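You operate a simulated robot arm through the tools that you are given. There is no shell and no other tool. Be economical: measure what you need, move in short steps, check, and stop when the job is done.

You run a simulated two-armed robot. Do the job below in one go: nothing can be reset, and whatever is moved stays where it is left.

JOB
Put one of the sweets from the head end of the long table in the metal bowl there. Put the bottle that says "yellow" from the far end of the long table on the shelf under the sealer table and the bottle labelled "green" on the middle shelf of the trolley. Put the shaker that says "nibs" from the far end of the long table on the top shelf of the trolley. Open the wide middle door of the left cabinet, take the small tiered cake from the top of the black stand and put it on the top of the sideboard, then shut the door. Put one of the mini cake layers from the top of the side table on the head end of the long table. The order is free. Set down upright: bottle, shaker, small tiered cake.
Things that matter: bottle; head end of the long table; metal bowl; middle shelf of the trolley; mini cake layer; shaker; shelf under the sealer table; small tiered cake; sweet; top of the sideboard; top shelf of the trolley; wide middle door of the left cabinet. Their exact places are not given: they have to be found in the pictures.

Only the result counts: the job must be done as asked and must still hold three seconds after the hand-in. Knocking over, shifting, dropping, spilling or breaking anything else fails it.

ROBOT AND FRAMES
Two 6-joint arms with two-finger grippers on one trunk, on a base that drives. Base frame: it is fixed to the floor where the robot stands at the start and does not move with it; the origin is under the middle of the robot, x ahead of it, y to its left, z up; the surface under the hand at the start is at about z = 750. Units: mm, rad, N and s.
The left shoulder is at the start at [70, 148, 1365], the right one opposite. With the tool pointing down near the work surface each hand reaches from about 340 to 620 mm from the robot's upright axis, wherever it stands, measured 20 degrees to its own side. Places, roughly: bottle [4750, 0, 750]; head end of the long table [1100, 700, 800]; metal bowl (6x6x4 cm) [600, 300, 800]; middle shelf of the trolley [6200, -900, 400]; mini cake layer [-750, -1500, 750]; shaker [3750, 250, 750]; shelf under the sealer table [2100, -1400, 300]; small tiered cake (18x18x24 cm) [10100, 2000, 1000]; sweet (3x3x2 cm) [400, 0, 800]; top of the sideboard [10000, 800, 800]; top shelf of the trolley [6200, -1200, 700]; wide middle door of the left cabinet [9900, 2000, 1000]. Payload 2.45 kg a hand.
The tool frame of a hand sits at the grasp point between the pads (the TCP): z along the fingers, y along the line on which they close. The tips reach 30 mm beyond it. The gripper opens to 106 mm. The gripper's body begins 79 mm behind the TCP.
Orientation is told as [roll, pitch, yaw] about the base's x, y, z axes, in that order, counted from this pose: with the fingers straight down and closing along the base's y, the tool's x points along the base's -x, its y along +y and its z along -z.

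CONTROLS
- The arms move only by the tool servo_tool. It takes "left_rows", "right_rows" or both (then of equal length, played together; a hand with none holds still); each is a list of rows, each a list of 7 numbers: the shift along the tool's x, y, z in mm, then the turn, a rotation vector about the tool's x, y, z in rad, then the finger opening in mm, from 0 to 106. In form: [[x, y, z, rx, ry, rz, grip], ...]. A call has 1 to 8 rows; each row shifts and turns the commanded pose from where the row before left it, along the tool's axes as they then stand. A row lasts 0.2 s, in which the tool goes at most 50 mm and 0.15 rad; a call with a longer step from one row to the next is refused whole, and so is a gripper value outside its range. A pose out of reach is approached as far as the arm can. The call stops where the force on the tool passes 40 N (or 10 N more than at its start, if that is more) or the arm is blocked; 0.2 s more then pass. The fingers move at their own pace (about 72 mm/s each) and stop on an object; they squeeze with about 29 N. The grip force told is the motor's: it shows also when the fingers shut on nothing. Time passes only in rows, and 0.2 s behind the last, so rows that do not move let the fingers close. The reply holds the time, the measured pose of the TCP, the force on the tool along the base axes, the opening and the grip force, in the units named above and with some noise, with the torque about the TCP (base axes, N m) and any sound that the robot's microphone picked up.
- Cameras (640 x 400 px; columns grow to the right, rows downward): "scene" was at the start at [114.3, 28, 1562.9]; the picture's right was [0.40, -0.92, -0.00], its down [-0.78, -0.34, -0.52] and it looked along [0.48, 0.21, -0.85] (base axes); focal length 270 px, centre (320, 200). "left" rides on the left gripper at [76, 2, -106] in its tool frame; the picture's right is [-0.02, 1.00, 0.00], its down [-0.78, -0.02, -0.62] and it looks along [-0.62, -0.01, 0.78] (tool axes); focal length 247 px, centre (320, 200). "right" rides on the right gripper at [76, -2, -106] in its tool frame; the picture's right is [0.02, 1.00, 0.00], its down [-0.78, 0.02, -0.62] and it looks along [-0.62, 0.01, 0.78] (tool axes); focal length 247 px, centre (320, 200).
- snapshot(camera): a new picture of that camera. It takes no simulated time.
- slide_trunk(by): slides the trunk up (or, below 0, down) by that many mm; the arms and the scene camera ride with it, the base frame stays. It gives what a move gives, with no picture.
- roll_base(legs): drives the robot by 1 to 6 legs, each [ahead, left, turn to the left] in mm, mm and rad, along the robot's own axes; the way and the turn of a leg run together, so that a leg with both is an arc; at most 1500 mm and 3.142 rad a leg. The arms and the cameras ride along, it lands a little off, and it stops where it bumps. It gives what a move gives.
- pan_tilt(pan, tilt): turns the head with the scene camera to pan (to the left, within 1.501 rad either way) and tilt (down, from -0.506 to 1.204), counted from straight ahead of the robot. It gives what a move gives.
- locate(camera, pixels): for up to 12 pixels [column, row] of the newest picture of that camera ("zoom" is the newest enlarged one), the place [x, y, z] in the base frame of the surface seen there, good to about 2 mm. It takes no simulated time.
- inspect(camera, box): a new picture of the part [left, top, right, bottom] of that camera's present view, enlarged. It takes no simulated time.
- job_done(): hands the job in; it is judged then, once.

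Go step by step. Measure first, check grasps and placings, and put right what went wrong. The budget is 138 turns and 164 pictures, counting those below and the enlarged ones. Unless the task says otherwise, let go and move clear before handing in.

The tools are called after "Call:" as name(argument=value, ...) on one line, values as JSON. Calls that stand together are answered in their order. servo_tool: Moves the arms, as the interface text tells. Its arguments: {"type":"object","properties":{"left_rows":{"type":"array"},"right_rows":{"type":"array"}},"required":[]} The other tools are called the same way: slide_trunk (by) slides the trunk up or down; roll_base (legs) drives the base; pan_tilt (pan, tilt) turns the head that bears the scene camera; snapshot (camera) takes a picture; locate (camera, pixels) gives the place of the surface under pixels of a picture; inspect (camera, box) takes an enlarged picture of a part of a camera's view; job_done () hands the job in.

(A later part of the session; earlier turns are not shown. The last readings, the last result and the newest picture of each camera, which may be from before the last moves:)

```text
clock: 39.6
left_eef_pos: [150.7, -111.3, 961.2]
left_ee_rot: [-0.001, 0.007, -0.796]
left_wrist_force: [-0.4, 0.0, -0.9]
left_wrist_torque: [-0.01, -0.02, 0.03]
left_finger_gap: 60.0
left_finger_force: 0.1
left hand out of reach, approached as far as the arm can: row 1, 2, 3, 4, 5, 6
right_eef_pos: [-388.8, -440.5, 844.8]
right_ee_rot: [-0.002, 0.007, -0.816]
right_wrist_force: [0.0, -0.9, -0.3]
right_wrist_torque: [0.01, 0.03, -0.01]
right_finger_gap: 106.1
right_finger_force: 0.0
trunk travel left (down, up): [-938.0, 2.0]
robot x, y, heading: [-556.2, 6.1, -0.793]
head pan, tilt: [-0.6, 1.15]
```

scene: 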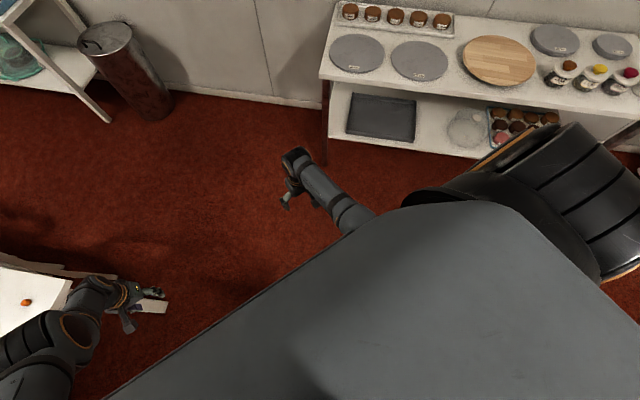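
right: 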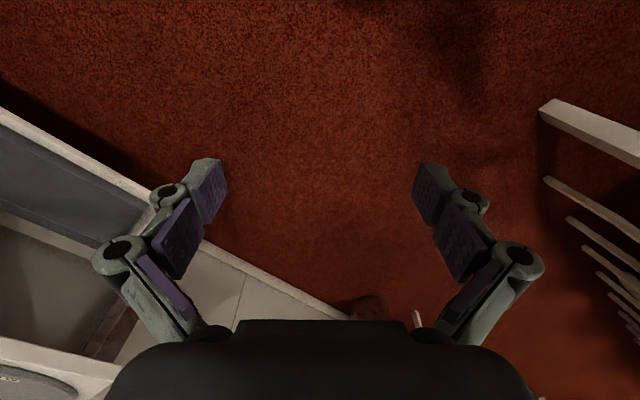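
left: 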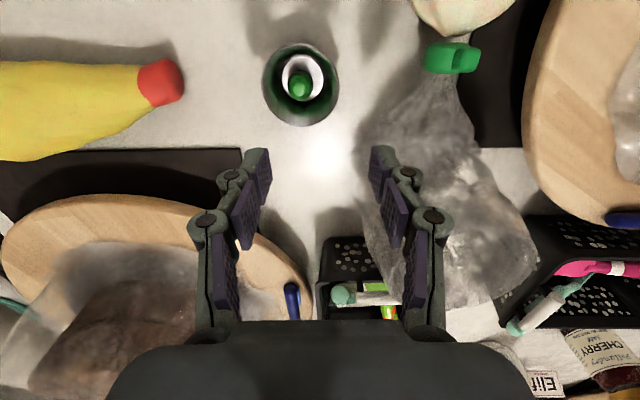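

Still straight. After the first small base roll the arm had been left slightly unstretched, so I repeat that: a short forward roll, then pull inward right away.

Call:
roll_base(legs=[[40, 0, 0]])

Call:
servo_tool(left_rows=[[10, -5, -6, 0, 0, 0, 60], [20, -10, -12, 0, 0, 0, 60], [37, -20, -20, 0, 0, 0, 60]])

```text
clock: 40.5
left_eef_pos: [173.6, -133.4, 965.9]
left_ee_rot: [-0.002, 0.0, -0.796]
left_wrist_force: [-0.9, 0.9, -0.3]
left_wrist_torque: [-0.05, -0.04, 0.0]
left_finger_gap: 60.2
left_finger_force: 0.1
right_eef_pos: [-366.4, -463.8, 848.2]
right_ee_rot: [-0.002, -0.001, -0.818]
right_wrist_force: [-0.6, -0.2, 0.5]
right_wrist_torque: [-0.07, 0.0, -0.03]
right_finger_gap: 106.3
right_finger_force: 0.1
trunk travel left (down, up): [-938.0, 2.0]
robot x, y, heading: [-527.9, -15.3, -0.795]
head pan, tilt: [-0.6, 1.15]
```

```text
clock: 41.3
left_eef_pos: [179.9, -138.3, 959.8]
left_ee_rot: [-0.001, 0.009, -0.797]
left_wrist_force: [0.1, 0.0, -0.2]
left_wrist_torque: [0.03, 0.04, -0.03]
left_finger_gap: 59.9
left_finger_force: 0.1
left hand out of reach, approached as far as the arm can: row 1, 2, 3
right_eef_pos: [-361.7, -468.0, 844.3]
right_ee_rot: [-0.002, 0.01, -0.818]
right_wrist_force: [0.2, -0.2, -0.3]
right_wrist_torque: [0.01, 0.01, 0.02]
right_finger_gap: 106.0
right_finger_force: 0.0
trunk travel left (down, up): [-938.0, 2.0]
robot x, y, heading: [-528.1, -18.0, -0.795]
head pan, tilt: [-0.6, 1.15]
```

Not enough. I'll instead let a contact reset the joints: lower the left hand to the floor and push gently so the elbow flexes. First slide the hand down and in.

Call:
servo_tool(left_rows=[[10, 0, 45, 0, 0, 0, 60], [10, 0, 45, 0, 0, 0, 60], [20, 0, 40, 0, 0, 0, 60], [20, 0, 40, 0, 0, 0, 60], [30, 0, 30, 0, 0, 0, 60]])

Call:
slide_trunk(by=-640)

Call:
snapshot(camera="left")

```text
clock: 42.5
left_eef_pos: [74.8, -66.0, 797.1]
left_ee_rot: [-0.005, 0.007, -0.796]
left_wrist_force: [-0.3, 0.1, 1.5]
left_wrist_torque: [-0.01, 0.0, 0.01]
left_finger_gap: 59.8
left_finger_force: 0.1
left hand out of reach, approached as far as the arm can: row 1, 2, 3, 4
right_eef_pos: [-361.9, -468.2, 844.0]
right_ee_rot: [-0.003, 0.008, -0.819]
right_wrist_force: [0.2, -0.3, -0.9]
right_wrist_torque: [-0.02, -0.01, -0.01]
right_finger_gap: 106.2
right_finger_force: 0.1
trunk travel left (down, up): [-938.0, 2.0]
robot x, y, heading: [-526.3, -17.5, -0.796]
head pan, tilt: [-0.6, 1.15]
```

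```text
refused: -640 is not a number from -400 to 400
```

```text
138 pictures are left
```

left: 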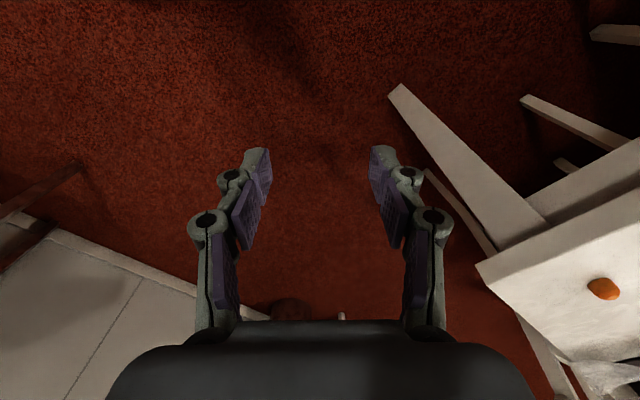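

Row 5 was not flagged, so the left arm has come unstuck. I pull it inward from here.

Call:
servo_tool(left_rows=[[20, -5, 0, 0, 0, 0, 60], [20, -5, 0, 0, 0, 0, 60], [20, -5, 0, 0, 0, 0, 60], [20, -5, -5, 0, 0, 0, 60], [20, 0, -10, 0, 0, 0, 60]])

```text
clock: 43.7
left_eef_pos: [-9.2, -8.5, 814.3]
left_ee_rot: [-0.002, 0.007, -0.796]
left_wrist_force: [-0.8, -0.4, 0.7]
left_wrist_torque: [0.0, -0.02, -0.01]
left_finger_gap: 59.9
left_finger_force: 0.0
right_eef_pos: [-363.3, -468.4, 846.4]
right_ee_rot: [-0.005, 0.004, -0.819]
right_wrist_force: [0.1, 0.5, 0.1]
right_wrist_torque: [-0.03, -0.01, 0.0]
right_finger_gap: 106.0
right_finger_force: 0.1
trunk travel left (down, up): [-938.0, 2.0]
robot x, y, heading: [-526.4, -23.4, -0.8]
head pan, tilt: [-0.6, 1.15]
```

The left arm is free again (I'll keep both well inside full stretch). Next I turn to face the side table and measure it.

Call:
roll_base(legs=[[0, 0, -0.77]])

Call:
pan_tilt(pan=0.0, tilt=0.6)

Call:
snapshot(camera="scene")

```text
clock: 46.1
left_eef_pos: [-152.3, -379.0, 812.4]
left_ee_rot: [-0.002, 0.007, -1.579]
left_wrist_force: [0.0, 0.4, 0.2]
left_wrist_torque: [-0.01, 0.0, -0.04]
left_finger_gap: 60.2
left_finger_force: 0.0
right_eef_pos: [-727.0, -454.7, 845.1]
right_ee_rot: [-0.004, 0.006, -1.6]
right_wrist_force: [-0.4, 0.5, 0.2]
right_wrist_torque: [0.01, 0.01, 0.0]
right_finger_gap: 105.7
right_finger_force: 0.0
trunk travel left (down, up): [-938.0, 2.0]
robot x, y, heading: [-529.8, -21.4, -1.578]
head pan, tilt: [-0.6, 1.15]
```

```text
clock: 47.1
left_eef_pos: [-152.4, -378.3, 812.3]
left_ee_rot: [0.0, 0.007, -1.576]
left_wrist_force: [-0.1, 0.3, -0.6]
left_wrist_torque: [-0.01, 0.02, 0.05]
left_finger_gap: 59.8
left_finger_force: 0.1
right_eef_pos: [-726.0, -454.3, 843.7]
right_ee_rot: [-0.002, 0.007, -1.6]
right_wrist_force: [0.0, 0.9, -0.4]
right_wrist_torque: [0.0, -0.01, 0.0]
right_finger_gap: 106.0
right_finger_force: 0.1
trunk travel left (down, up): [-938.0, 2.0]
robot x, y, heading: [-527.3, -19.5, -1.575]
head pan, tilt: [0.0, 0.6]
```

```text
137 pictures are left
```

scene: 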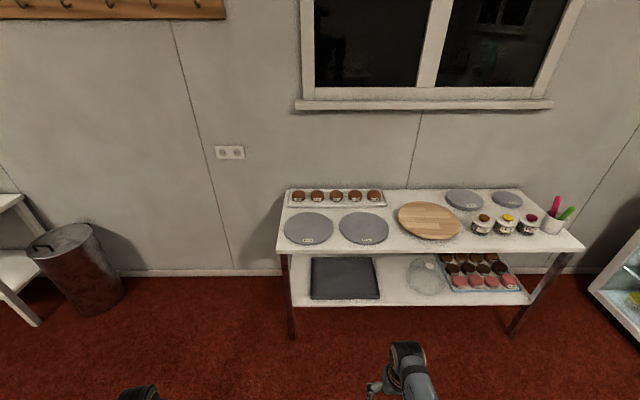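

Call:
inspect(camera="scene", box=[270, 170, 400, 260])

Call:
locate(camera="scene", pixels=[[298, 193], [317, 193], [336, 193], [355, 193], [373, 193], [278, 249], [430, 247], [290, 300], [400, 300], [430, 220], [310, 228], [500, 225]])

```text
4.44 times, centred on (335, 215) of scene
```

zoom: 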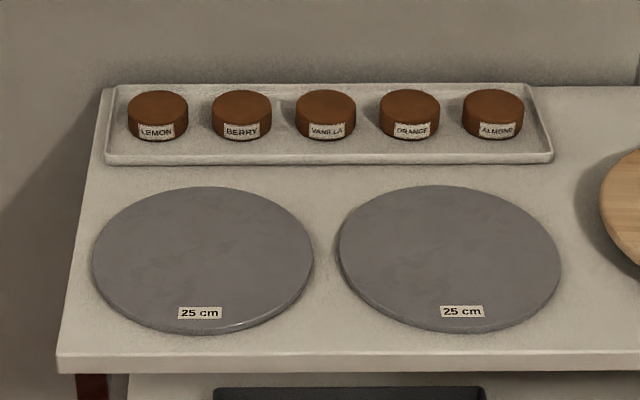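

```text
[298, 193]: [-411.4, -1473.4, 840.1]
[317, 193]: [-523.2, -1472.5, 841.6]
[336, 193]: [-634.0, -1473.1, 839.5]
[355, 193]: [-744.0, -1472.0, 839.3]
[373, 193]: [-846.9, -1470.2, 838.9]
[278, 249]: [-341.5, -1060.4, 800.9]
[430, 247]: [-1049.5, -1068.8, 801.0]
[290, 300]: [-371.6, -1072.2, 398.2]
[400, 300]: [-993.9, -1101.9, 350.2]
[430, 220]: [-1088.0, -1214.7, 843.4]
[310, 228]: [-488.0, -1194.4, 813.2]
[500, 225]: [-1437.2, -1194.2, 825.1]
```

The layers (≈78 mm wide, tops z 840) stand at y≈−1457; LEMON at x −411 suits the left hand. I raise both hands within the safe shell before lowering the trunk.

Call:
servo_tool(left_rows=[[-19.3, -18.6, -37.5, 0, 0, 0, 98], [-19.3, -18.6, -37.5, 0, 0, 0, 98], [-19.3, -18.6, -37.5, 0, 0, 0, 98], [-19.3, -18.6, -37.5, 0, 0, 0, 98], [-19.3, -18.6, -37.5, 0, 0, 0, 98], [-19.3, -18.6, -37.5, 0, 0, 0, 98]], right_rows=[[-11.4, 0, -34.5, 0, 0, 0, 106], [-11.4, 0, -34.5, 0, 0, 0, 106], [-11.4, 0, -34.5, 0, 0, 0, 106], [-11.4, 0, -34.5, 0, 0, 0, 106], [-11.4, 0, -34.5, 0, 0, 0, 106], [-11.4, 0, -34.5, 0, 0, 0, 106]])

Call:
servo_tool(left_rows=[[-19.3, -18.6, -37.5, 0, 0, 0, 98], [-19.3, -18.6, -37.5, 0, 0, 0, 98], [-19.3, -18.6, -37.5, 0, 0, 0, 98], [-19.3, -18.6, -37.5, 0, 0, 0, 98], [-19.3, -18.6, -37.5, 0, 0, 0, 98]], right_rows=[[-11.4, 0, -34.5, 0, 0, 0, 106], [-11.4, 0, -34.5, 0, 0, 0, 106], [-11.4, 0, -34.5, 0, 0, 0, 106], [-11.4, 0, -34.5, 0, 0, 0, 106], [-11.4, 0, -34.5, 0, 0, 0, 106]])

```text
clock: 48.5
left_eef_pos: [-265.6, -499.0, 1038.3]
left_ee_rot: [-0.001, 0.01, -1.577]
left_wrist_force: [0.8, 0.7, 0.0]
left_wrist_torque: [0.02, 0.0, -0.03]
left_finger_gap: 98.0
left_finger_force: 0.1
right_eef_pos: [-730.7, -524.8, 1049.1]
right_ee_rot: [-0.003, 0.008, -1.599]
right_wrist_force: [0.2, 0.2, 0.6]
right_wrist_torque: [-0.02, -0.01, 0.0]
right_finger_gap: 106.1
right_finger_force: 0.0
trunk travel left (down, up): [-938.0, 2.0]
robot x, y, heading: [-530.9, -17.7, -1.576]
head pan, tilt: [0.0, 0.6]
```

```text
clock: 49.7
left_eef_pos: [-363.6, -633.6, 1177.6]
left_ee_rot: [-0.001, 0.006, -1.578]
left_wrist_force: [-0.3, 0.0, 0.5]
left_wrist_torque: [0.02, -0.05, 0.01]
left_finger_gap: 98.1
left_finger_force: 0.1
left hand out of reach, approached as far as the arm can: row 2, 3, 4, 5
right_eef_pos: [-728.1, -630.0, 1174.6]
right_ee_rot: [-0.002, 0.008, -1.602]
right_wrist_force: [-0.5, -0.8, -0.4]
right_wrist_torque: [0.04, 0.02, -0.01]
right_finger_gap: 106.1
right_finger_force: 0.0
right hand out of reach, approached as far as the arm can: row 2, 3, 4, 5
trunk travel left (down, up): [-938.0, 2.0]
robot x, y, heading: [-525.3, -19.1, -1.576]
head pan, tilt: [0.0, 0.6]
```

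Hands hit the high-inner limit (about r 544 at that height), so I'll approach with the robot turned right 0.5: the left hand forward-high, the right hand low and off to the side. Rearranging the arms.

Call:
servo_tool(left_rows=[[2.8, 34, 9, 0, 0, 0, 98], [2.8, 34, 9, 0, 0, 0, 98], [2.8, 34, 9, 0, 0, 0, 98], [2.8, 34, 3, 0, 0, 0, 98], [0, 0, 0, 0, 0, -0.1, 98], [0, 0, 0, 0, 0, -0.1, 98], [0, 0, 0, 0, 0, -0.1, 98], [0, 0, 0, 0, 0, -0.1, 98]], right_rows=[[10, -14, 45, 0, 0, 0, 106], [20, -15, 42, 0, 0, 0, 106], [25, -17, 38, 0, 0, 0, 106], [25, -17, 38, 0, 0, 0, 106], [25, -17, 38, 0, 0, 0, 106], [25, -17, 38, 0, 0, 0, 106], [25, -17, 38, 0, 0, 0, 106], [25, -17, 38, 0, 0, 0, 106]])

Call:
roll_base(legs=[[0, 0, -0.5]])

```text
clock: 51.5
left_eef_pos: [-223.4, -619.3, 1149.1]
left_ee_rot: [0.001, 0.007, -1.175]
left_wrist_force: [-1.1, 0.6, -0.6]
left_wrist_torque: [-0.03, -0.02, 0.0]
left_finger_gap: 98.0
left_finger_force: 0.2
right_eef_pos: [-855.7, -441.8, 858.6]
right_ee_rot: [-0.002, 0.005, -1.598]
right_wrist_force: [0.3, 0.1, 0.2]
right_wrist_torque: [-0.02, -0.02, -0.01]
right_finger_gap: 105.9
right_finger_force: 0.2
trunk travel left (down, up): [-938.0, 2.0]
robot x, y, heading: [-530.9, -21.3, -1.575]
head pan, tilt: [0.0, 0.6]
```

```text
clock: 53.3
left_eef_pos: [-550.3, -693.7, 1148.4]
left_ee_rot: [0.002, 0.008, -1.679]
left_wrist_force: [-0.3, 0.8, -0.6]
left_wrist_torque: [-0.01, 0.02, 0.02]
left_finger_gap: 97.8
left_finger_force: 0.1
right_eef_pos: [-1016.7, -233.2, 860.2]
right_ee_rot: [-0.002, 0.008, -2.103]
right_wrist_force: [0.2, 0.1, -0.1]
right_wrist_torque: [0.02, -0.03, -0.01]
right_finger_gap: 106.1
right_finger_force: 0.1
trunk travel left (down, up): [-938.0, 2.0]
robot x, y, heading: [-525.6, -19.7, -2.08]
head pan, tilt: [0.0, 0.6]
```

Left hand is now 674 mm ahead toward the table. I lower the trunk to approach height and drive in, leaving a little short.

Call:
slide_trunk(by=-245)

Call:
roll_base(legs=[[550, 470, 0]])

Call:
snapshot(camera="left")

Call:
snapshot(camera="scene")

```text
clock: 55.9
left_eef_pos: [-550.0, -691.9, 903.3]
left_ee_rot: [0.002, 0.006, -1.681]
left_wrist_force: [0.2, -0.1, -0.1]
left_wrist_torque: [-0.01, 0.0, 0.02]
left_finger_gap: 98.0
left_finger_force: 0.1
right_eef_pos: [-1017.7, -234.7, 615.1]
right_ee_rot: [-0.004, 0.008, -2.102]
right_wrist_force: [0.1, -0.4, 0.5]
right_wrist_torque: [-0.03, -0.01, -0.01]
right_finger_gap: 106.1
right_finger_force: 0.1
trunk travel left (down, up): [-693.0, 247.0]
robot x, y, heading: [-526.8, -19.3, -2.082]
head pan, tilt: [0.0, 0.6]
```

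```text
clock: 59.8
left_eef_pos: [-420.9, -1391.9, 903.3]
left_ee_rot: [0.002, 0.008, -1.689]
left_wrist_force: [-0.5, 0.2, -0.1]
left_wrist_torque: [0.01, -0.02, -0.02]
left_finger_gap: 98.0
left_finger_force: 0.0
right_eef_pos: [-882.8, -928.9, 614.3]
right_ee_rot: [-0.003, 0.006, -2.11]
right_wrist_force: [-0.6, 0.0, 0.4]
right_wrist_torque: [-0.01, 0.0, 0.01]
right_finger_gap: 105.9
right_finger_force: 0.1
trunk travel left (down, up): [-693.0, 247.0]
robot x, y, heading: [-394.9, -719.2, -2.09]
head pan, tilt: [0.0, 0.6]
```

```text
135 pictures are left
```

left: 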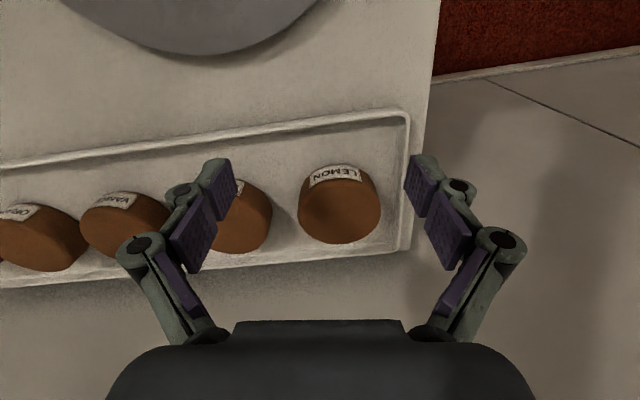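

```text
134 pictures are left
```

scene: 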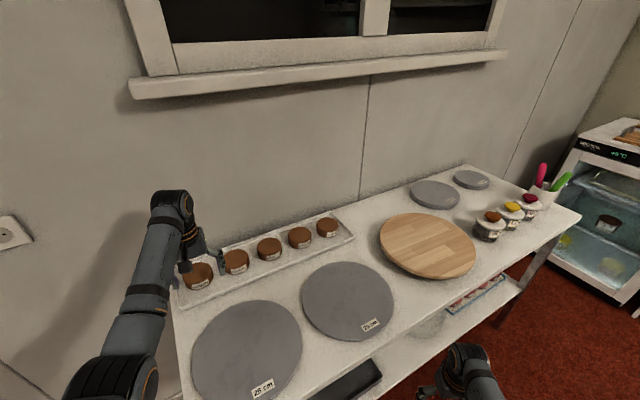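

Lemon layer at (338,205) in the left view. I measure its outline.

Call:
locate(camera="left", pixels=[[338, 215], [300, 215], [379, 215], [340, 240], [336, 190], [335, 165], [270, 215], [407, 200], [345, 258], [330, 130], [290, 180]])

```text
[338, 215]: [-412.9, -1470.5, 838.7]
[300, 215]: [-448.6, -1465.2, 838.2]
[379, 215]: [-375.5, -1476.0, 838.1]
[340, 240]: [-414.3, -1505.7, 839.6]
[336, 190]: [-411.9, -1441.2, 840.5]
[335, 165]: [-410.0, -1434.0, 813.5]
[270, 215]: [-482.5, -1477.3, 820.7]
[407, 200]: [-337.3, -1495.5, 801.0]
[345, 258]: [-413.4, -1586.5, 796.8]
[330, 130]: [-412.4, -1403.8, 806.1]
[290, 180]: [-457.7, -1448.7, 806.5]
```

Layer centre (−412,−1471), z 806–839. I drive 60 mm nearer, then finish with the arm.

Call:
roll_base(legs=[[52, 36, 0]])

```text
clock: 60.8
left_eef_pos: [-412.7, -1454.5, 902.2]
left_ee_rot: [0.002, 0.009, -1.685]
left_wrist_force: [0.1, -0.7, 0.0]
left_wrist_torque: [0.08, 0.03, 0.01]
left_finger_gap: 98.2
left_finger_force: 0.0
right_eef_pos: [-876.5, -991.1, 613.9]
right_ee_rot: [-0.004, 0.01, -2.11]
right_wrist_force: [-0.3, -0.3, 0.3]
right_wrist_torque: [0.04, 0.0, -0.01]
right_finger_gap: 106.0
right_finger_force: 0.1
trunk travel left (down, up): [-693.0, 247.0]
robot x, y, heading: [-385.6, -779.2, -2.085]
head pan, tilt: [0.0, 0.6]
```

Call:
servo_tool(left_rows=[[-17, 3, 0, 0, 0, -0.11, 98], [0, 0, 20, 0, 0, 0, 98], [0, 0, 10, 0, 0, 0, 98], [0, 0, 0, 0, 0, 0, 98]])

Call:
snapshot(camera="left")

```text
clock: 61.8
left_eef_pos: [-412.1, -1469.1, 874.8]
left_ee_rot: [0.003, 0.006, -1.575]
left_wrist_force: [0.6, -0.8, -0.1]
left_wrist_torque: [0.02, -0.02, -0.01]
left_finger_gap: 97.8
left_finger_force: 0.0
right_eef_pos: [-877.1, -988.5, 613.9]
right_ee_rot: [-0.003, 0.006, -2.109]
right_wrist_force: [-0.2, 0.6, 0.4]
right_wrist_torque: [0.04, 0.01, 0.0]
right_finger_gap: 106.1
right_finger_force: 0.2
trunk travel left (down, up): [-693.0, 247.0]
robot x, y, heading: [-384.7, -775.9, -2.087]
head pan, tilt: [0.0, 0.6]
```

```text
133 pictures are left
```

left: 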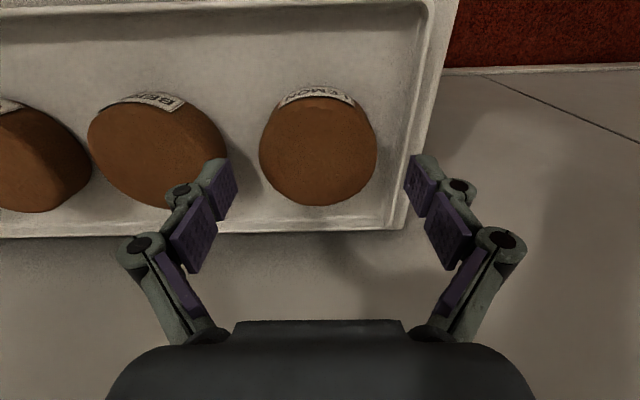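

Centred. I descend to z≈843 and close on the layer.

Call:
servo_tool(left_rows=[[-2, 0, 12, 0, 0, 0, 92], [0, 0, 12, 0, 0, 0, 92], [0, 0, 9, 0, 0, 0, 92], [0, 0, 0, 0, 0, 0, 70], [0, 0, 0, 0, 0, 0, 60], [0, 0, 0, 0, 0, 0, 60], [0, 0, 0, 0, 0, 0, 60]])

Call:
snapshot(camera="left")

```text
clock: 63.4
left_eef_pos: [-411.8, -1473.4, 841.0]
left_ee_rot: [0.002, 0.007, -1.575]
left_wrist_force: [-1.1, -0.9, 1.5]
left_wrist_torque: [-0.07, 0.02, 0.02]
left_finger_gap: 78.9
left_finger_force: 28.2
right_eef_pos: [-874.9, -990.2, 615.1]
right_ee_rot: [-0.001, 0.008, -2.109]
right_wrist_force: [-0.2, -0.2, 0.1]
right_wrist_torque: [0.02, 0.0, 0.0]
right_finger_gap: 106.1
right_finger_force: 0.1
trunk travel left (down, up): [-693.0, 247.0]
robot x, y, heading: [-385.7, -776.7, -2.085]
head pan, tilt: [0.0, 0.6]
```

```text
132 pictures are left
```

left: 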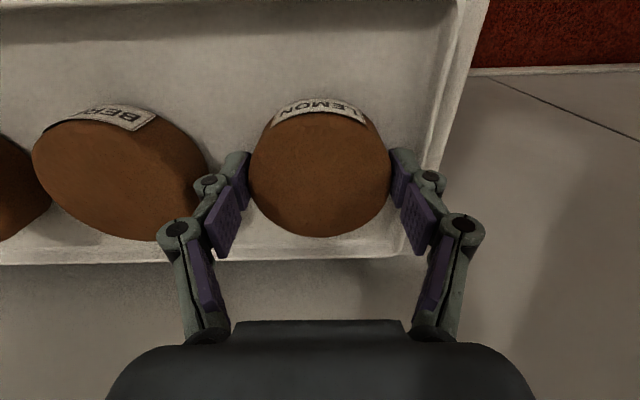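

Gripped (gap 78.9). I lift by the trunk, back away, and turn to the long table.

Call:
slide_trunk(by=120)

Call:
roll_base(legs=[[-610, -350, 0], [0, 0, 1.0], [0, 0, 1.085]])

Call:
pan_tilt(pan=0.35, tilt=0.8)

Call:
snapshot(camera="scene")

```text
clock: 64.9
left_eef_pos: [-411.1, -1471.4, 959.1]
left_ee_rot: [0.002, 0.006, -1.574]
left_wrist_force: [-0.1, -0.5, -0.9]
left_wrist_torque: [0.01, -0.04, 0.03]
left_finger_gap: 78.4
left_finger_force: 29.0
right_eef_pos: [-876.9, -990.6, 734.9]
right_ee_rot: [-0.005, 0.007, -2.108]
right_wrist_force: [-0.2, 0.7, 0.7]
right_wrist_torque: [-0.01, 0.02, 0.02]
right_finger_gap: 106.0
right_finger_force: 0.1
trunk travel left (down, up): [-813.0, 127.0]
robot x, y, heading: [-385.2, -782.0, -2.086]
head pan, tilt: [0.0, 0.6]
```

```text
clock: 74.0
left_eef_pos: [207.2, 259.5, 960.3]
left_ee_rot: [0.002, 0.007, 0.534]
left_wrist_force: [0.1, 0.3, -0.5]
left_wrist_torque: [0.0, 0.02, -0.01]
left_finger_gap: 78.4
left_finger_force: 28.5
right_eef_pos: [34.4, -387.4, 734.9]
right_ee_rot: [-0.001, 0.008, 0.002]
right_wrist_force: [0.0, -0.1, 0.3]
right_wrist_torque: [-0.03, 0.01, 0.02]
right_finger_gap: 105.9
right_finger_force: 0.0
trunk travel left (down, up): [-813.0, 127.0]
robot x, y, heading: [-401.9, -73.7, 0.024]
head pan, tilt: [0.0, 0.6]
```

```text
clock: 74.8
left_eef_pos: [207.7, 260.1, 960.6]
left_ee_rot: [0.002, 0.007, 0.534]
left_wrist_force: [0.7, -1.1, -0.4]
left_wrist_torque: [-0.03, 0.03, 0.07]
left_finger_gap: 78.7
left_finger_force: 28.7
right_eef_pos: [35.2, -387.5, 733.0]
right_ee_rot: [-0.004, 0.006, 0.002]
right_wrist_force: [-0.7, 0.5, -0.7]
right_wrist_torque: [-0.02, 0.02, -0.03]
right_finger_gap: 105.9
right_finger_force: 0.0
trunk travel left (down, up): [-813.0, 127.0]
robot x, y, heading: [-398.2, -70.5, 0.026]
head pan, tilt: [0.351, 0.799]
```

```text
131 pictures are left
```

scene: 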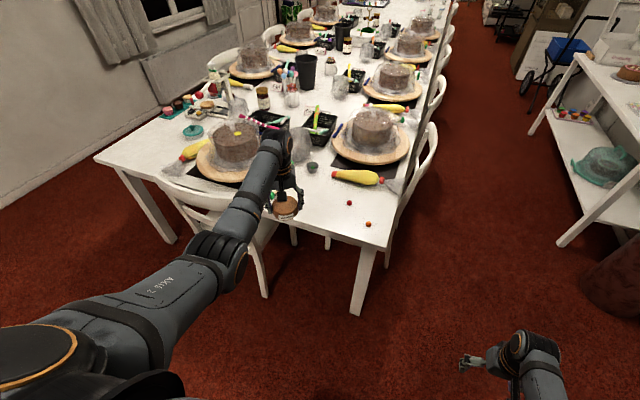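

The layer is held. The free spot at about (425,300) is clear; I drive there and look through the left camera.

Call:
roll_base(legs=[[219, 32, 0]])

Call:
snapshot(camera="left")

Call:
snapshot(camera="scene")

```text
clock: 76.5
left_eef_pos: [421.4, 302.3, 960.2]
left_ee_rot: [0.0, 0.009, 0.542]
left_wrist_force: [0.7, 0.5, -0.8]
left_wrist_torque: [0.03, -0.01, -0.03]
left_finger_gap: 78.4
left_finger_force: 28.8
right_eef_pos: [254.1, -345.3, 734.2]
right_ee_rot: [-0.004, 0.007, 0.008]
right_wrist_force: [-0.5, -0.6, 0.1]
right_wrist_torque: [-0.02, -0.02, -0.02]
right_finger_gap: 106.0
right_finger_force: 0.1
trunk travel left (down, up): [-813.0, 127.0]
robot x, y, heading: [-180.7, -37.8, 0.029]
head pan, tilt: [0.351, 0.799]
```

```text
130 pictures are left
```

left: 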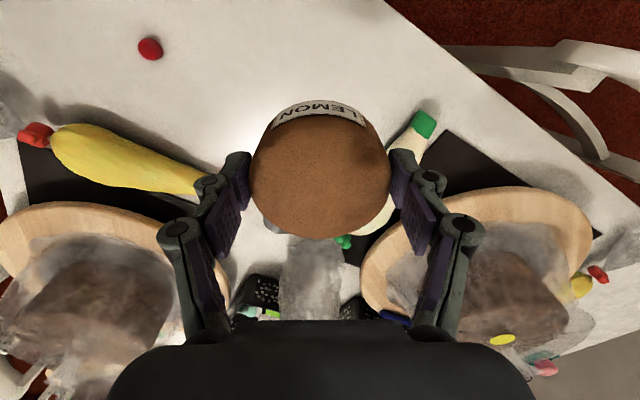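

```text
129 pictures are left
```

scene: 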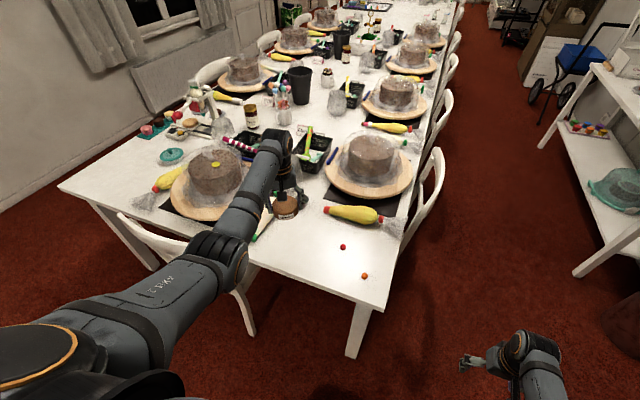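

Call:
locate(camera="left", pixels=[[425, 122], [408, 140], [370, 225], [440, 60], [400, 20], [230, 120], [185, 180], [150, 48]])

```text
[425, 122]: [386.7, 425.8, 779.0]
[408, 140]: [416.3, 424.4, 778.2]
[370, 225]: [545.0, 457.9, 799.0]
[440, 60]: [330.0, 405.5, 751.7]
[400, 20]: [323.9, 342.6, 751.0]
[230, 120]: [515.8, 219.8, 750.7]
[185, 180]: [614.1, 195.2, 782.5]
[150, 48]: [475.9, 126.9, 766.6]
```

The spot is clear (bag at y≥400, edge at x 324). I lower the trunk to just above the table.

Call:
slide_trunk(by=-166)

Call:
servo_tool(left_rows=[[0, 0, 4, 0, 0, 0, 60], [0, 0, 3, 0, 0, 0, 60], [0, 0, 0, 0, 0, 0, 60]])

Call:
snapshot(camera="left")

```text
clock: 78.4
left_eef_pos: [422.7, 301.8, 795.3]
left_ee_rot: [0.001, 0.008, 0.542]
left_wrist_force: [-0.2, 0.4, -0.9]
left_wrist_torque: [0.03, 0.01, 0.0]
left_finger_gap: 78.9
left_finger_force: 29.1
right_eef_pos: [254.3, -345.8, 569.1]
right_ee_rot: [-0.003, 0.007, 0.01]
right_wrist_force: [0.7, -0.2, 0.9]
right_wrist_torque: [-0.01, 0.01, 0.0]
right_finger_gap: 106.1
right_finger_force: 0.1
trunk travel left (down, up): [-647.0, 293.0]
robot x, y, heading: [-179.6, -36.3, 0.032]
head pan, tilt: [0.351, 0.799]
```

```text
clock: 79.2
left_eef_pos: [422.3, 301.2, 787.0]
left_ee_rot: [0.002, 0.008, 0.541]
left_wrist_force: [-0.4, 0.2, -0.8]
left_wrist_torque: [-0.01, 0.01, -0.03]
left_finger_gap: 78.4
left_finger_force: 28.5
right_eef_pos: [253.3, -346.9, 568.9]
right_ee_rot: [-0.005, 0.007, 0.009]
right_wrist_force: [0.7, -0.1, -0.7]
right_wrist_torque: [-0.04, -0.02, 0.01]
right_finger_gap: 105.9
right_finger_force: 0.1
trunk travel left (down, up): [-647.0, 293.0]
robot x, y, heading: [-184.6, -33.0, 0.034]
head pan, tilt: [0.351, 0.799]
```

```text
128 pictures are left
```

left: 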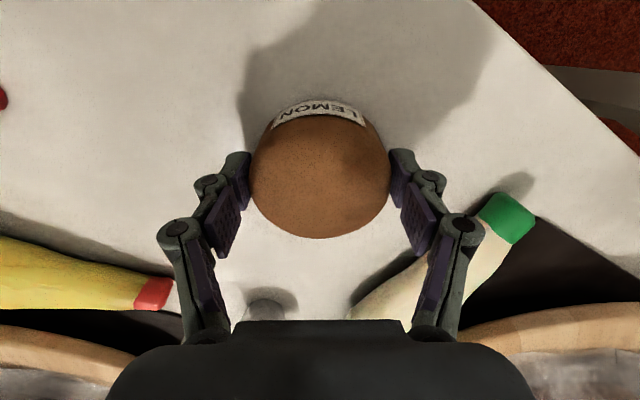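

Call:
servo_tool(left_rows=[[0, 0, 1.5, 0, 0, 0, 60], [0, 0, 0, 0, 0, 0, 60], [0, 0, 0, 0, 0, 0, 85], [0, 0, 0, 0, 0, 0, 95], [0, 0, 0, 0, 0, 0, 95]])

Call:
slide_trunk(by=200)

Call:
snapshot(camera="left")

```text
clock: 80.4
left_eef_pos: [422.5, 301.3, 785.0]
left_ee_rot: [0.002, 0.007, 0.54]
left_wrist_force: [0.6, -0.1, 0.0]
left_wrist_torque: [-0.02, 0.02, -0.01]
left_finger_gap: 95.1
left_finger_force: 0.0
right_eef_pos: [254.5, -345.2, 569.0]
right_ee_rot: [-0.004, 0.008, 0.01]
right_wrist_force: [-0.3, 0.3, 0.0]
right_wrist_torque: [-0.03, -0.02, 0.02]
right_finger_gap: 106.1
right_finger_force: 0.0
trunk travel left (down, up): [-647.0, 293.0]
robot x, y, heading: [-179.9, -37.8, 0.032]
head pan, tilt: [0.351, 0.799]
```

```text
clock: 82.6
left_eef_pos: [421.6, 301.7, 985.1]
left_ee_rot: [0.002, 0.008, 0.541]
left_wrist_force: [-0.3, -0.1, 0.1]
left_wrist_torque: [-0.02, -0.04, -0.02]
left_finger_gap: 94.8
left_finger_force: 0.0
right_eef_pos: [254.5, -346.1, 767.8]
right_ee_rot: [-0.003, 0.007, 0.009]
right_wrist_force: [-0.1, 0.1, 0.7]
right_wrist_torque: [-0.01, 0.03, 0.01]
right_finger_gap: 106.1
right_finger_force: 0.0
trunk travel left (down, up): [-847.0, 93.0]
robot x, y, heading: [-181.7, -35.4, 0.03]
head pan, tilt: [0.351, 0.799]
```

```text
127 pictures are left
```

left: 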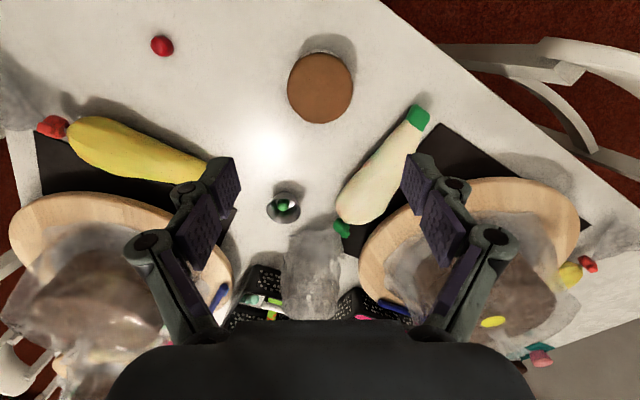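

The mini layer stands on the table, and the sweet is in the bowl. Now I back off, tuck the hands and head down the right-hand aisle toward the far end.

Call:
roll_base(legs=[[-250, 0, -0.03]])

Call:
servo_tool(left_rows=[[0, 0, 0, 0, 0, 0.1, 106], [0, 0, 0, 0, 0, 0.1, 106], [0, 0, 0, 0, 0, 0.1, 106], [0, 0, 0, 0, 0, 0.1, 106], [0, 0, 0, 0, 0, 0.11, 106], [0, -40, 0, 0, 0, 0, 106], [0, -40, 0, 0, 0, 0, 106], [0, -40, 0, 0, 0, 0, 106]], right_rows=[[0, 25, 0, 0, 0, 0, 106], [0, 25, 0, 0, 0, 0, 106], [0, 25, 0, 0, 0, 0, 106], [0, 25, 0, 0, 0, 0, 106], [0, 25, 0, 0, 0, 0, 106], [0, 0, 0, 0, 0, 0, 106], [0, 0, 0, 0, 0, 0, 106], [0, 0, 0, 0, 0, 0, 106]])

Call:
pan_tilt(pan=-0.4, tilt=0.5)

Call:
snapshot(camera="scene")

```text
clock: 84.4
left_eef_pos: [181.7, 277.5, 984.4]
left_ee_rot: [0.004, 0.009, 0.509]
left_wrist_force: [-0.5, -0.8, -0.2]
left_wrist_torque: [0.04, 0.0, -0.01]
left_finger_gap: 95.0
left_finger_force: 0.1
right_eef_pos: [-8.0, -363.2, 769.1]
right_ee_rot: [-0.004, 0.008, -0.024]
right_wrist_force: [-0.1, 0.2, 0.2]
right_wrist_torque: [-0.01, 0.03, -0.01]
right_finger_gap: 105.9
right_finger_force: 0.1
trunk travel left (down, up): [-847.0, 93.0]
robot x, y, heading: [-436.4, -38.9, -0.0]
head pan, tilt: [0.351, 0.799]
```

```text
clock: 86.2
left_eef_pos: [181.3, 155.2, 986.0]
left_ee_rot: [-0.001, 0.008, 0.0]
left_wrist_force: [0.3, -0.4, 0.0]
left_wrist_torque: [0.0, -0.01, 0.05]
left_finger_gap: 106.0
left_finger_force: 0.0
right_eef_pos: [-5.2, -239.5, 766.1]
right_ee_rot: [-0.001, 0.008, -0.021]
right_wrist_force: [0.4, 0.2, 0.7]
right_wrist_torque: [0.04, 0.0, -0.02]
right_finger_gap: 106.1
right_finger_force: 0.1
trunk travel left (down, up): [-847.0, 93.0]
robot x, y, heading: [-433.5, -36.6, 0.001]
head pan, tilt: [0.351, 0.799]
```

```text
clock: 87.3
left_eef_pos: [181.8, 155.1, 985.8]
left_ee_rot: [-0.002, 0.006, 0.001]
left_wrist_force: [0.4, -0.2, 0.0]
left_wrist_torque: [0.02, 0.0, 0.03]
left_finger_gap: 106.0
left_finger_force: 0.1
right_eef_pos: [-6.0, -239.6, 767.3]
right_ee_rot: [-0.004, 0.007, -0.023]
right_wrist_force: [0.4, -0.2, -0.2]
right_wrist_torque: [0.04, -0.02, 0.01]
right_finger_gap: 105.7
right_finger_force: 0.2
trunk travel left (down, up): [-847.0, 93.0]
robot x, y, heading: [-434.7, -44.4, 0.004]
head pan, tilt: [-0.4, 0.499]
```

```text
126 pictures are left
```

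scene: 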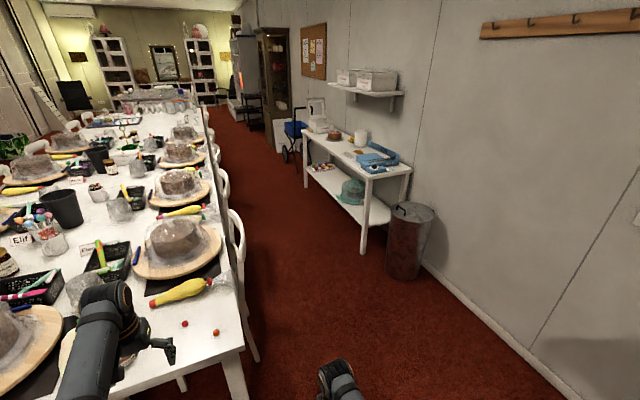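

Call:
locate(camera="scene", pixels=[[240, 240], [256, 355], [225, 185], [216, 150], [362, 250], [303, 175], [385, 240], [285, 157], [268, 120], [255, 100], [350, 185], [330, 160]])

Call:
inspect(camera="scene", box=[60, 40, 380, 200])

```text
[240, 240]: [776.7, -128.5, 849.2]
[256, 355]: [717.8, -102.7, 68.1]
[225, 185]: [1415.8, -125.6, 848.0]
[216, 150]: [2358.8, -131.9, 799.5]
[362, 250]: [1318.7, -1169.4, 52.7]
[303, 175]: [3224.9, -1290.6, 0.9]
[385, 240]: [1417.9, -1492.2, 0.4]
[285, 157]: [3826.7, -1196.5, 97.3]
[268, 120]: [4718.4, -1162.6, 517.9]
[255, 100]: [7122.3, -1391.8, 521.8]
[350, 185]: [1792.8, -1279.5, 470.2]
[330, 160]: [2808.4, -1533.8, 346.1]
```

```text
2.00 times, centred on (220, 120) of scene
```

zoom: 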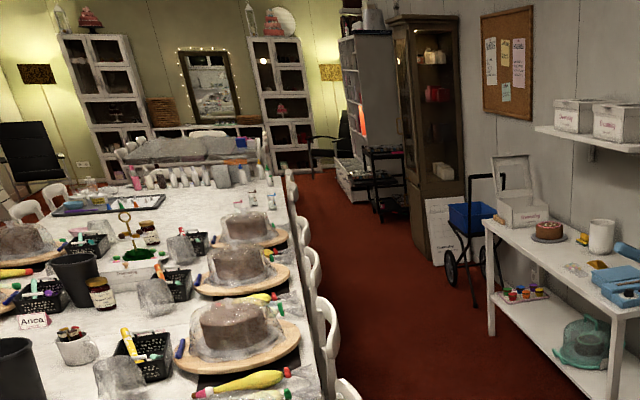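

The aisle is about y −130 to −1150, so I drive along y≈−640 up to x≈3100.

Call:
roll_base(legs=[[0, -600, 0], [1500, 0, 0], [1500, 0, 0], [500, 0, 0]])

Call:
pan_tilt(pan=0.5, tilt=0.5)

Call:
snapshot(camera="scene")

Call:
pan_tilt(pan=-0.3, tilt=0.4)

Call:
snapshot(camera="scene")

```text
clock: 107.2
left_eef_pos: [3649.2, -486.2, 987.1]
left_ee_rot: [-0.002, 0.007, -0.02]
left_wrist_force: [-0.1, -0.4, 0.1]
left_wrist_torque: [0.0, -0.01, 0.03]
left_finger_gap: 106.2
left_finger_force: 0.1
right_eef_pos: [3452.6, -877.5, 766.8]
right_ee_rot: [-0.005, 0.008, -0.043]
right_wrist_force: [0.5, 0.8, -0.2]
right_wrist_torque: [0.03, -0.05, -0.01]
right_finger_gap: 106.0
right_finger_force: 0.0
trunk travel left (down, up): [-847.0, 93.0]
robot x, y, heading: [3029.7, -672.9, -0.021]
head pan, tilt: [-0.4, 0.499]
```

```text
clock: 108.4
left_eef_pos: [3649.8, -486.4, 985.8]
left_ee_rot: [-0.002, 0.006, -0.019]
left_wrist_force: [0.0, -0.8, 0.4]
left_wrist_torque: [-0.02, 0.02, 0.02]
left_finger_gap: 106.1
left_finger_force: 0.0
right_eef_pos: [3453.4, -877.4, 767.8]
right_ee_rot: [-0.003, 0.007, -0.041]
right_wrist_force: [0.3, -0.1, -0.1]
right_wrist_torque: [-0.01, 0.01, 0.0]
right_finger_gap: 106.1
right_finger_force: 0.2
trunk travel left (down, up): [-847.0, 93.0]
robot x, y, heading: [3030.7, -671.3, -0.012]
head pan, tilt: [0.499, 0.499]
```

```text
124 pictures are left
```

scene: 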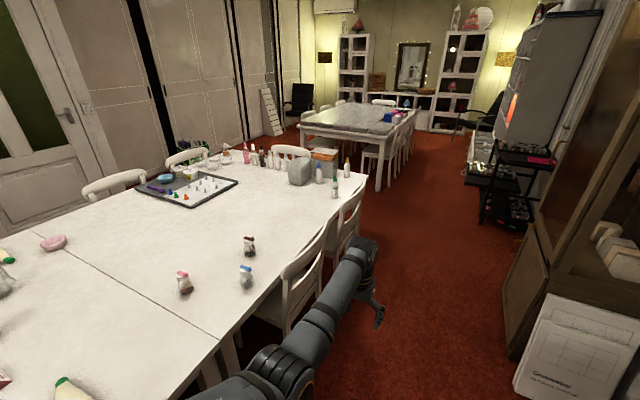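

```text
clock: 109.6
left_eef_pos: [3649.8, -486.5, 986.0]
left_ee_rot: [-0.002, 0.007, -0.022]
left_wrist_force: [0.3, 0.2, 0.5]
left_wrist_torque: [0.01, -0.01, 0.01]
left_finger_gap: 106.1
left_finger_force: 0.1
right_eef_pos: [3454.4, -876.6, 766.9]
right_ee_rot: [-0.003, 0.008, -0.042]
right_wrist_force: [0.0, 0.1, 0.1]
right_wrist_torque: [0.02, -0.03, 0.0]
right_finger_gap: 105.8
right_finger_force: 0.0
trunk travel left (down, up): [-847.0, 93.0]
robot x, y, heading: [3031.3, -672.1, -0.018]
head pan, tilt: [-0.3, 0.4]
```

```text
123 pictures are left
```

scene: 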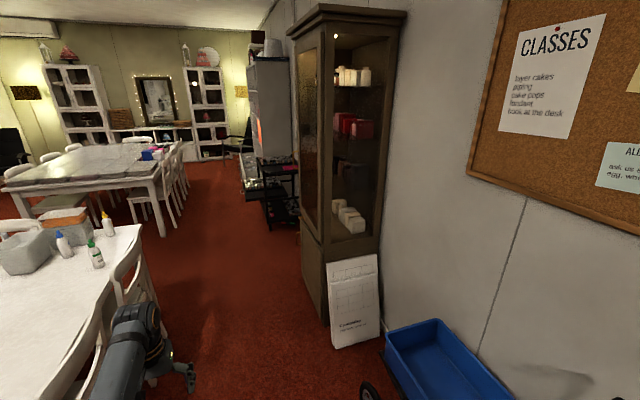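

Three shakers and several bottles are visible on the far end. I look back there and zoom to read labels.

Call:
pan_tilt(pan=0.6, tilt=0.5)

Call:
inspect(camera="scene", box=[190, 220, 350, 320])

Call:
inspect(camera="scene", box=[270, 130, 430, 230])

Call:
snapshot(camera="scene")

```text
clock: 110.8
left_eef_pos: [3649.8, -487.1, 985.5]
left_ee_rot: [-0.002, 0.007, -0.019]
left_wrist_force: [0.0, -0.7, -0.1]
left_wrist_torque: [-0.01, 0.01, 0.0]
left_finger_gap: 106.1
left_finger_force: 0.1
right_eef_pos: [3453.9, -877.6, 767.9]
right_ee_rot: [-0.004, 0.007, -0.042]
right_wrist_force: [-0.5, -0.9, 0.7]
right_wrist_torque: [-0.01, 0.02, -0.01]
right_finger_gap: 106.2
right_finger_force: 0.0
trunk travel left (down, up): [-847.0, 93.0]
robot x, y, heading: [3030.2, -671.9, -0.025]
head pan, tilt: [0.6, 0.499]
```

```text
4.00 times, centred on (270, 270) of scene
```

zoom: 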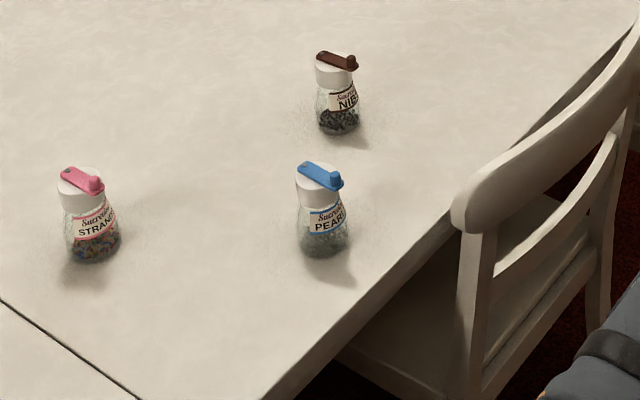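

```text
4.00 times, centred on (350, 180) of scene
```

zoom: 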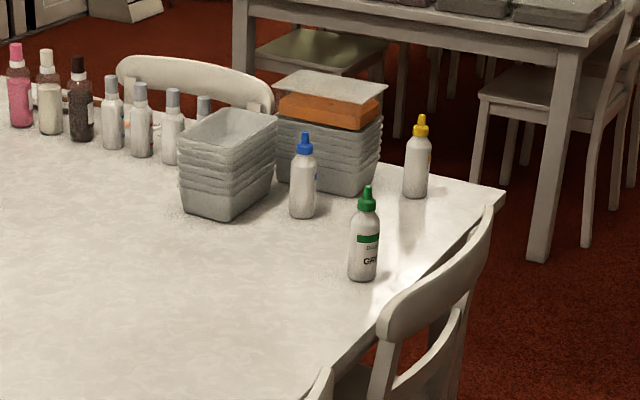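

```text
120 pictures are left
```

scene: 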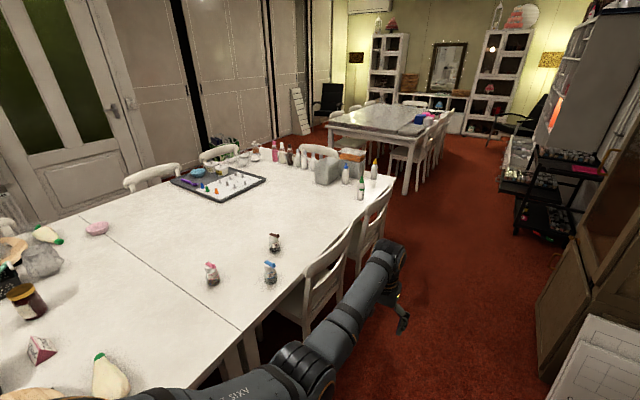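

NIBS shaker at (275,242); the green-capped bottle reads "GR…". I locate them and the chairs/table corner.

Call:
locate(camera="scene", pixels=[[275, 238], [274, 247], [270, 266], [360, 190], [374, 170], [346, 173], [390, 180], [345, 240], [380, 195], [300, 290], [318, 165], [395, 178]])

Call:
inspect(camera="scene", box=[335, 150, 399, 210])

```text
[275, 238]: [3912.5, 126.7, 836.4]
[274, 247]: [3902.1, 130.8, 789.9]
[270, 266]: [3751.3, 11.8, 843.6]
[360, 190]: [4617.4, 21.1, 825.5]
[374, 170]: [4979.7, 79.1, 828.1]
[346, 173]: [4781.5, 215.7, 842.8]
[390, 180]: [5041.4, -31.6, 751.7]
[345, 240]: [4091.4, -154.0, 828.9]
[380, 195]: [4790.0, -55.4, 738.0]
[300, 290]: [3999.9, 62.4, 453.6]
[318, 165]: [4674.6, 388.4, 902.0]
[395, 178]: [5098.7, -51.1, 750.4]
```

```text
6.67 times, centred on (367, 180) of scene
```

zoom: 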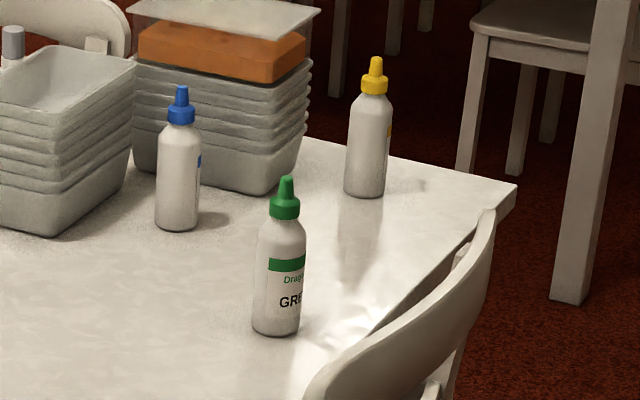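

NIBS at (3912,128), green at (4617,21), yellow-capped at (4980,79), chairs at y≤−154. Low shelves need a forward-tilted grasp, so I tilt the left hand 60° forward here and drive to the yellow bottle at the table's end.

Call:
servo_tool(left_rows=[[0, 0, 0, 0, -0.131, 0, 106], [0, 0, 0, 0, -0.131, 0, 106], [0, 0, 0, 0, -0.131, 0, 106], [0, 0, 0, 0, -0.131, 0, 106], [0, 0, 0, 0, -0.131, 0, 106], [0, 0, 0, 0, -0.131, 0, 106], [0, 0, 0, 0, -0.131, 0, 106], [0, 0, 0, 0, -0.131, 0, 106]])

Call:
roll_base(legs=[[1500, 20, 0], [600, 30, 0], [0, 0, 1.58]])

Call:
pan_tilt(pan=0.3, tilt=0.8)

Call:
snapshot(camera="scene")

```text
clock: 112.6
left_eef_pos: [3649.5, -486.4, 986.1]
left_ee_rot: [-0.006, -1.044, -0.017]
left_wrist_force: [-0.4, -0.1, 0.1]
left_wrist_torque: [-0.02, 0.01, 0.01]
left_finger_gap: 106.0
left_finger_force: 0.0
right_eef_pos: [3453.1, -877.2, 767.3]
right_ee_rot: [-0.004, 0.007, -0.042]
right_wrist_force: [0.7, -0.5, 0.5]
right_wrist_torque: [-0.03, 0.02, 0.01]
right_finger_gap: 105.8
right_finger_force: 0.0
trunk travel left (down, up): [-847.0, 93.0]
robot x, y, heading: [3029.0, -675.9, -0.013]
head pan, tilt: [0.6, 0.499]
```

```text
refused: leg 1 is longer than a leg can be; nothing moved
```

```text
clock: 113.4
left_eef_pos: [3649.7, -486.5, 985.5]
left_ee_rot: [-0.002, -1.039, -0.016]
left_wrist_force: [0.2, -0.7, -0.8]
left_wrist_torque: [-0.02, 0.01, 0.03]
left_finger_gap: 105.8
left_finger_force: 0.1
right_eef_pos: [3454.0, -876.9, 767.2]
right_ee_rot: [-0.002, 0.008, -0.041]
right_wrist_force: [0.6, 1.1, 0.3]
right_wrist_torque: [0.01, 0.02, 0.01]
right_finger_gap: 106.2
right_finger_force: 0.0
trunk travel left (down, up): [-847.0, 93.0]
robot x, y, heading: [3031.5, -671.7, -0.022]
head pan, tilt: [0.3, 0.799]
```

```text
118 pictures are left
```

scene: 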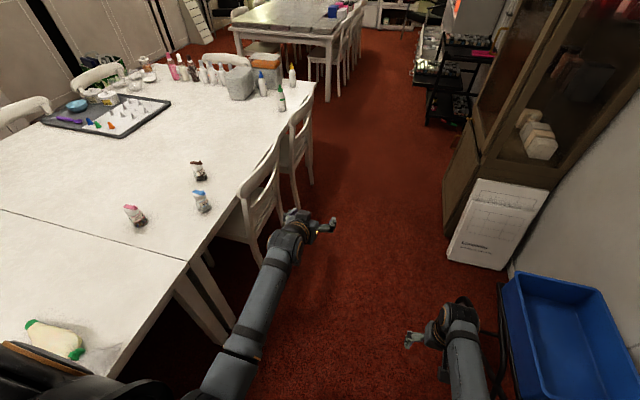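

Tilt works; the leg was just too long. The aisle narrows at the sign/cabinet (450,250); I check its limits before driving.

Call:
locate(camera="scene", pixels=[[447, 255], [443, 225], [505, 290], [470, 130], [428, 120], [415, 75], [300, 200], [313, 180], [437, 70], [480, 55], [340, 95], [315, 85]])

```text
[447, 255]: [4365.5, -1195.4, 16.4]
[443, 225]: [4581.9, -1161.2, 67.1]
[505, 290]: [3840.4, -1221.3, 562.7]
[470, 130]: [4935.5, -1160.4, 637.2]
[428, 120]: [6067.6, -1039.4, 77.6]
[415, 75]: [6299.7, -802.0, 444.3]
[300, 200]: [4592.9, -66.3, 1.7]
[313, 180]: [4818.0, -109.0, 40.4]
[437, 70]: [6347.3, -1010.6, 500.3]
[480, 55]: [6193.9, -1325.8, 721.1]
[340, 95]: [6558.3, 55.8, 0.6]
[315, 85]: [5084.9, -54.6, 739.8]
```

Call:
roll_base(legs=[[1490, 20, 0], [610, 50, 0], [0, 0, 1.58]])

Call:
pan_tilt(pan=0.2, tilt=0.75)

Call:
snapshot(camera="scene")

```text
clock: 127.4
left_eef_pos: [4889.5, -8.0, 986.0]
left_ee_rot: [-0.003, -1.04, 1.578]
left_wrist_force: [-0.4, -0.4, 0.3]
left_wrist_torque: [0.03, 0.04, -0.02]
left_finger_gap: 105.8
left_finger_force: 0.1
right_eef_pos: [5285.7, -195.5, 766.9]
right_ee_rot: [-0.003, 0.006, 1.549]
right_wrist_force: [0.1, 0.3, 0.2]
right_wrist_torque: [-0.04, 0.03, -0.02]
right_finger_gap: 106.2
right_finger_force: 0.0
trunk travel left (down, up): [-847.0, 93.0]
robot x, y, heading: [5088.5, -624.3, 1.574]
head pan, tilt: [0.3, 0.799]
```

```text
clock: 128.1
left_eef_pos: [4891.7, -7.3, 985.5]
left_ee_rot: [-0.003, -1.04, 1.576]
left_wrist_force: [-0.7, -0.7, 0.4]
left_wrist_torque: [0.01, 0.0, 0.0]
left_finger_gap: 105.9
left_finger_force: 0.1
right_eef_pos: [5285.0, -194.8, 767.3]
right_ee_rot: [-0.001, 0.007, 1.55]
right_wrist_force: [0.8, -0.2, 0.1]
right_wrist_torque: [-0.03, 0.0, -0.01]
right_finger_gap: 106.2
right_finger_force: 0.0
trunk travel left (down, up): [-847.0, 93.0]
robot x, y, heading: [5084.9, -624.6, 1.574]
head pan, tilt: [0.201, 0.75]
```

```text
117 pictures are left
```

scene: 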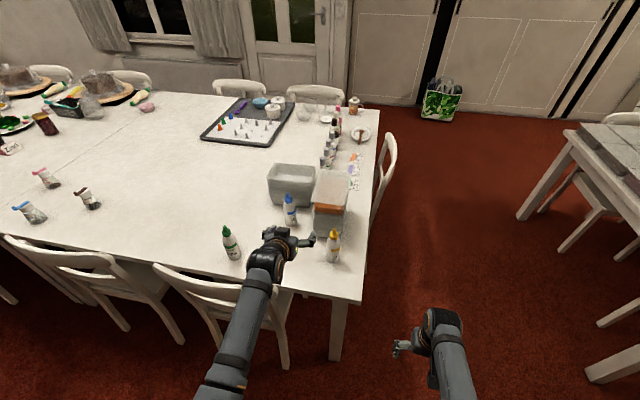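

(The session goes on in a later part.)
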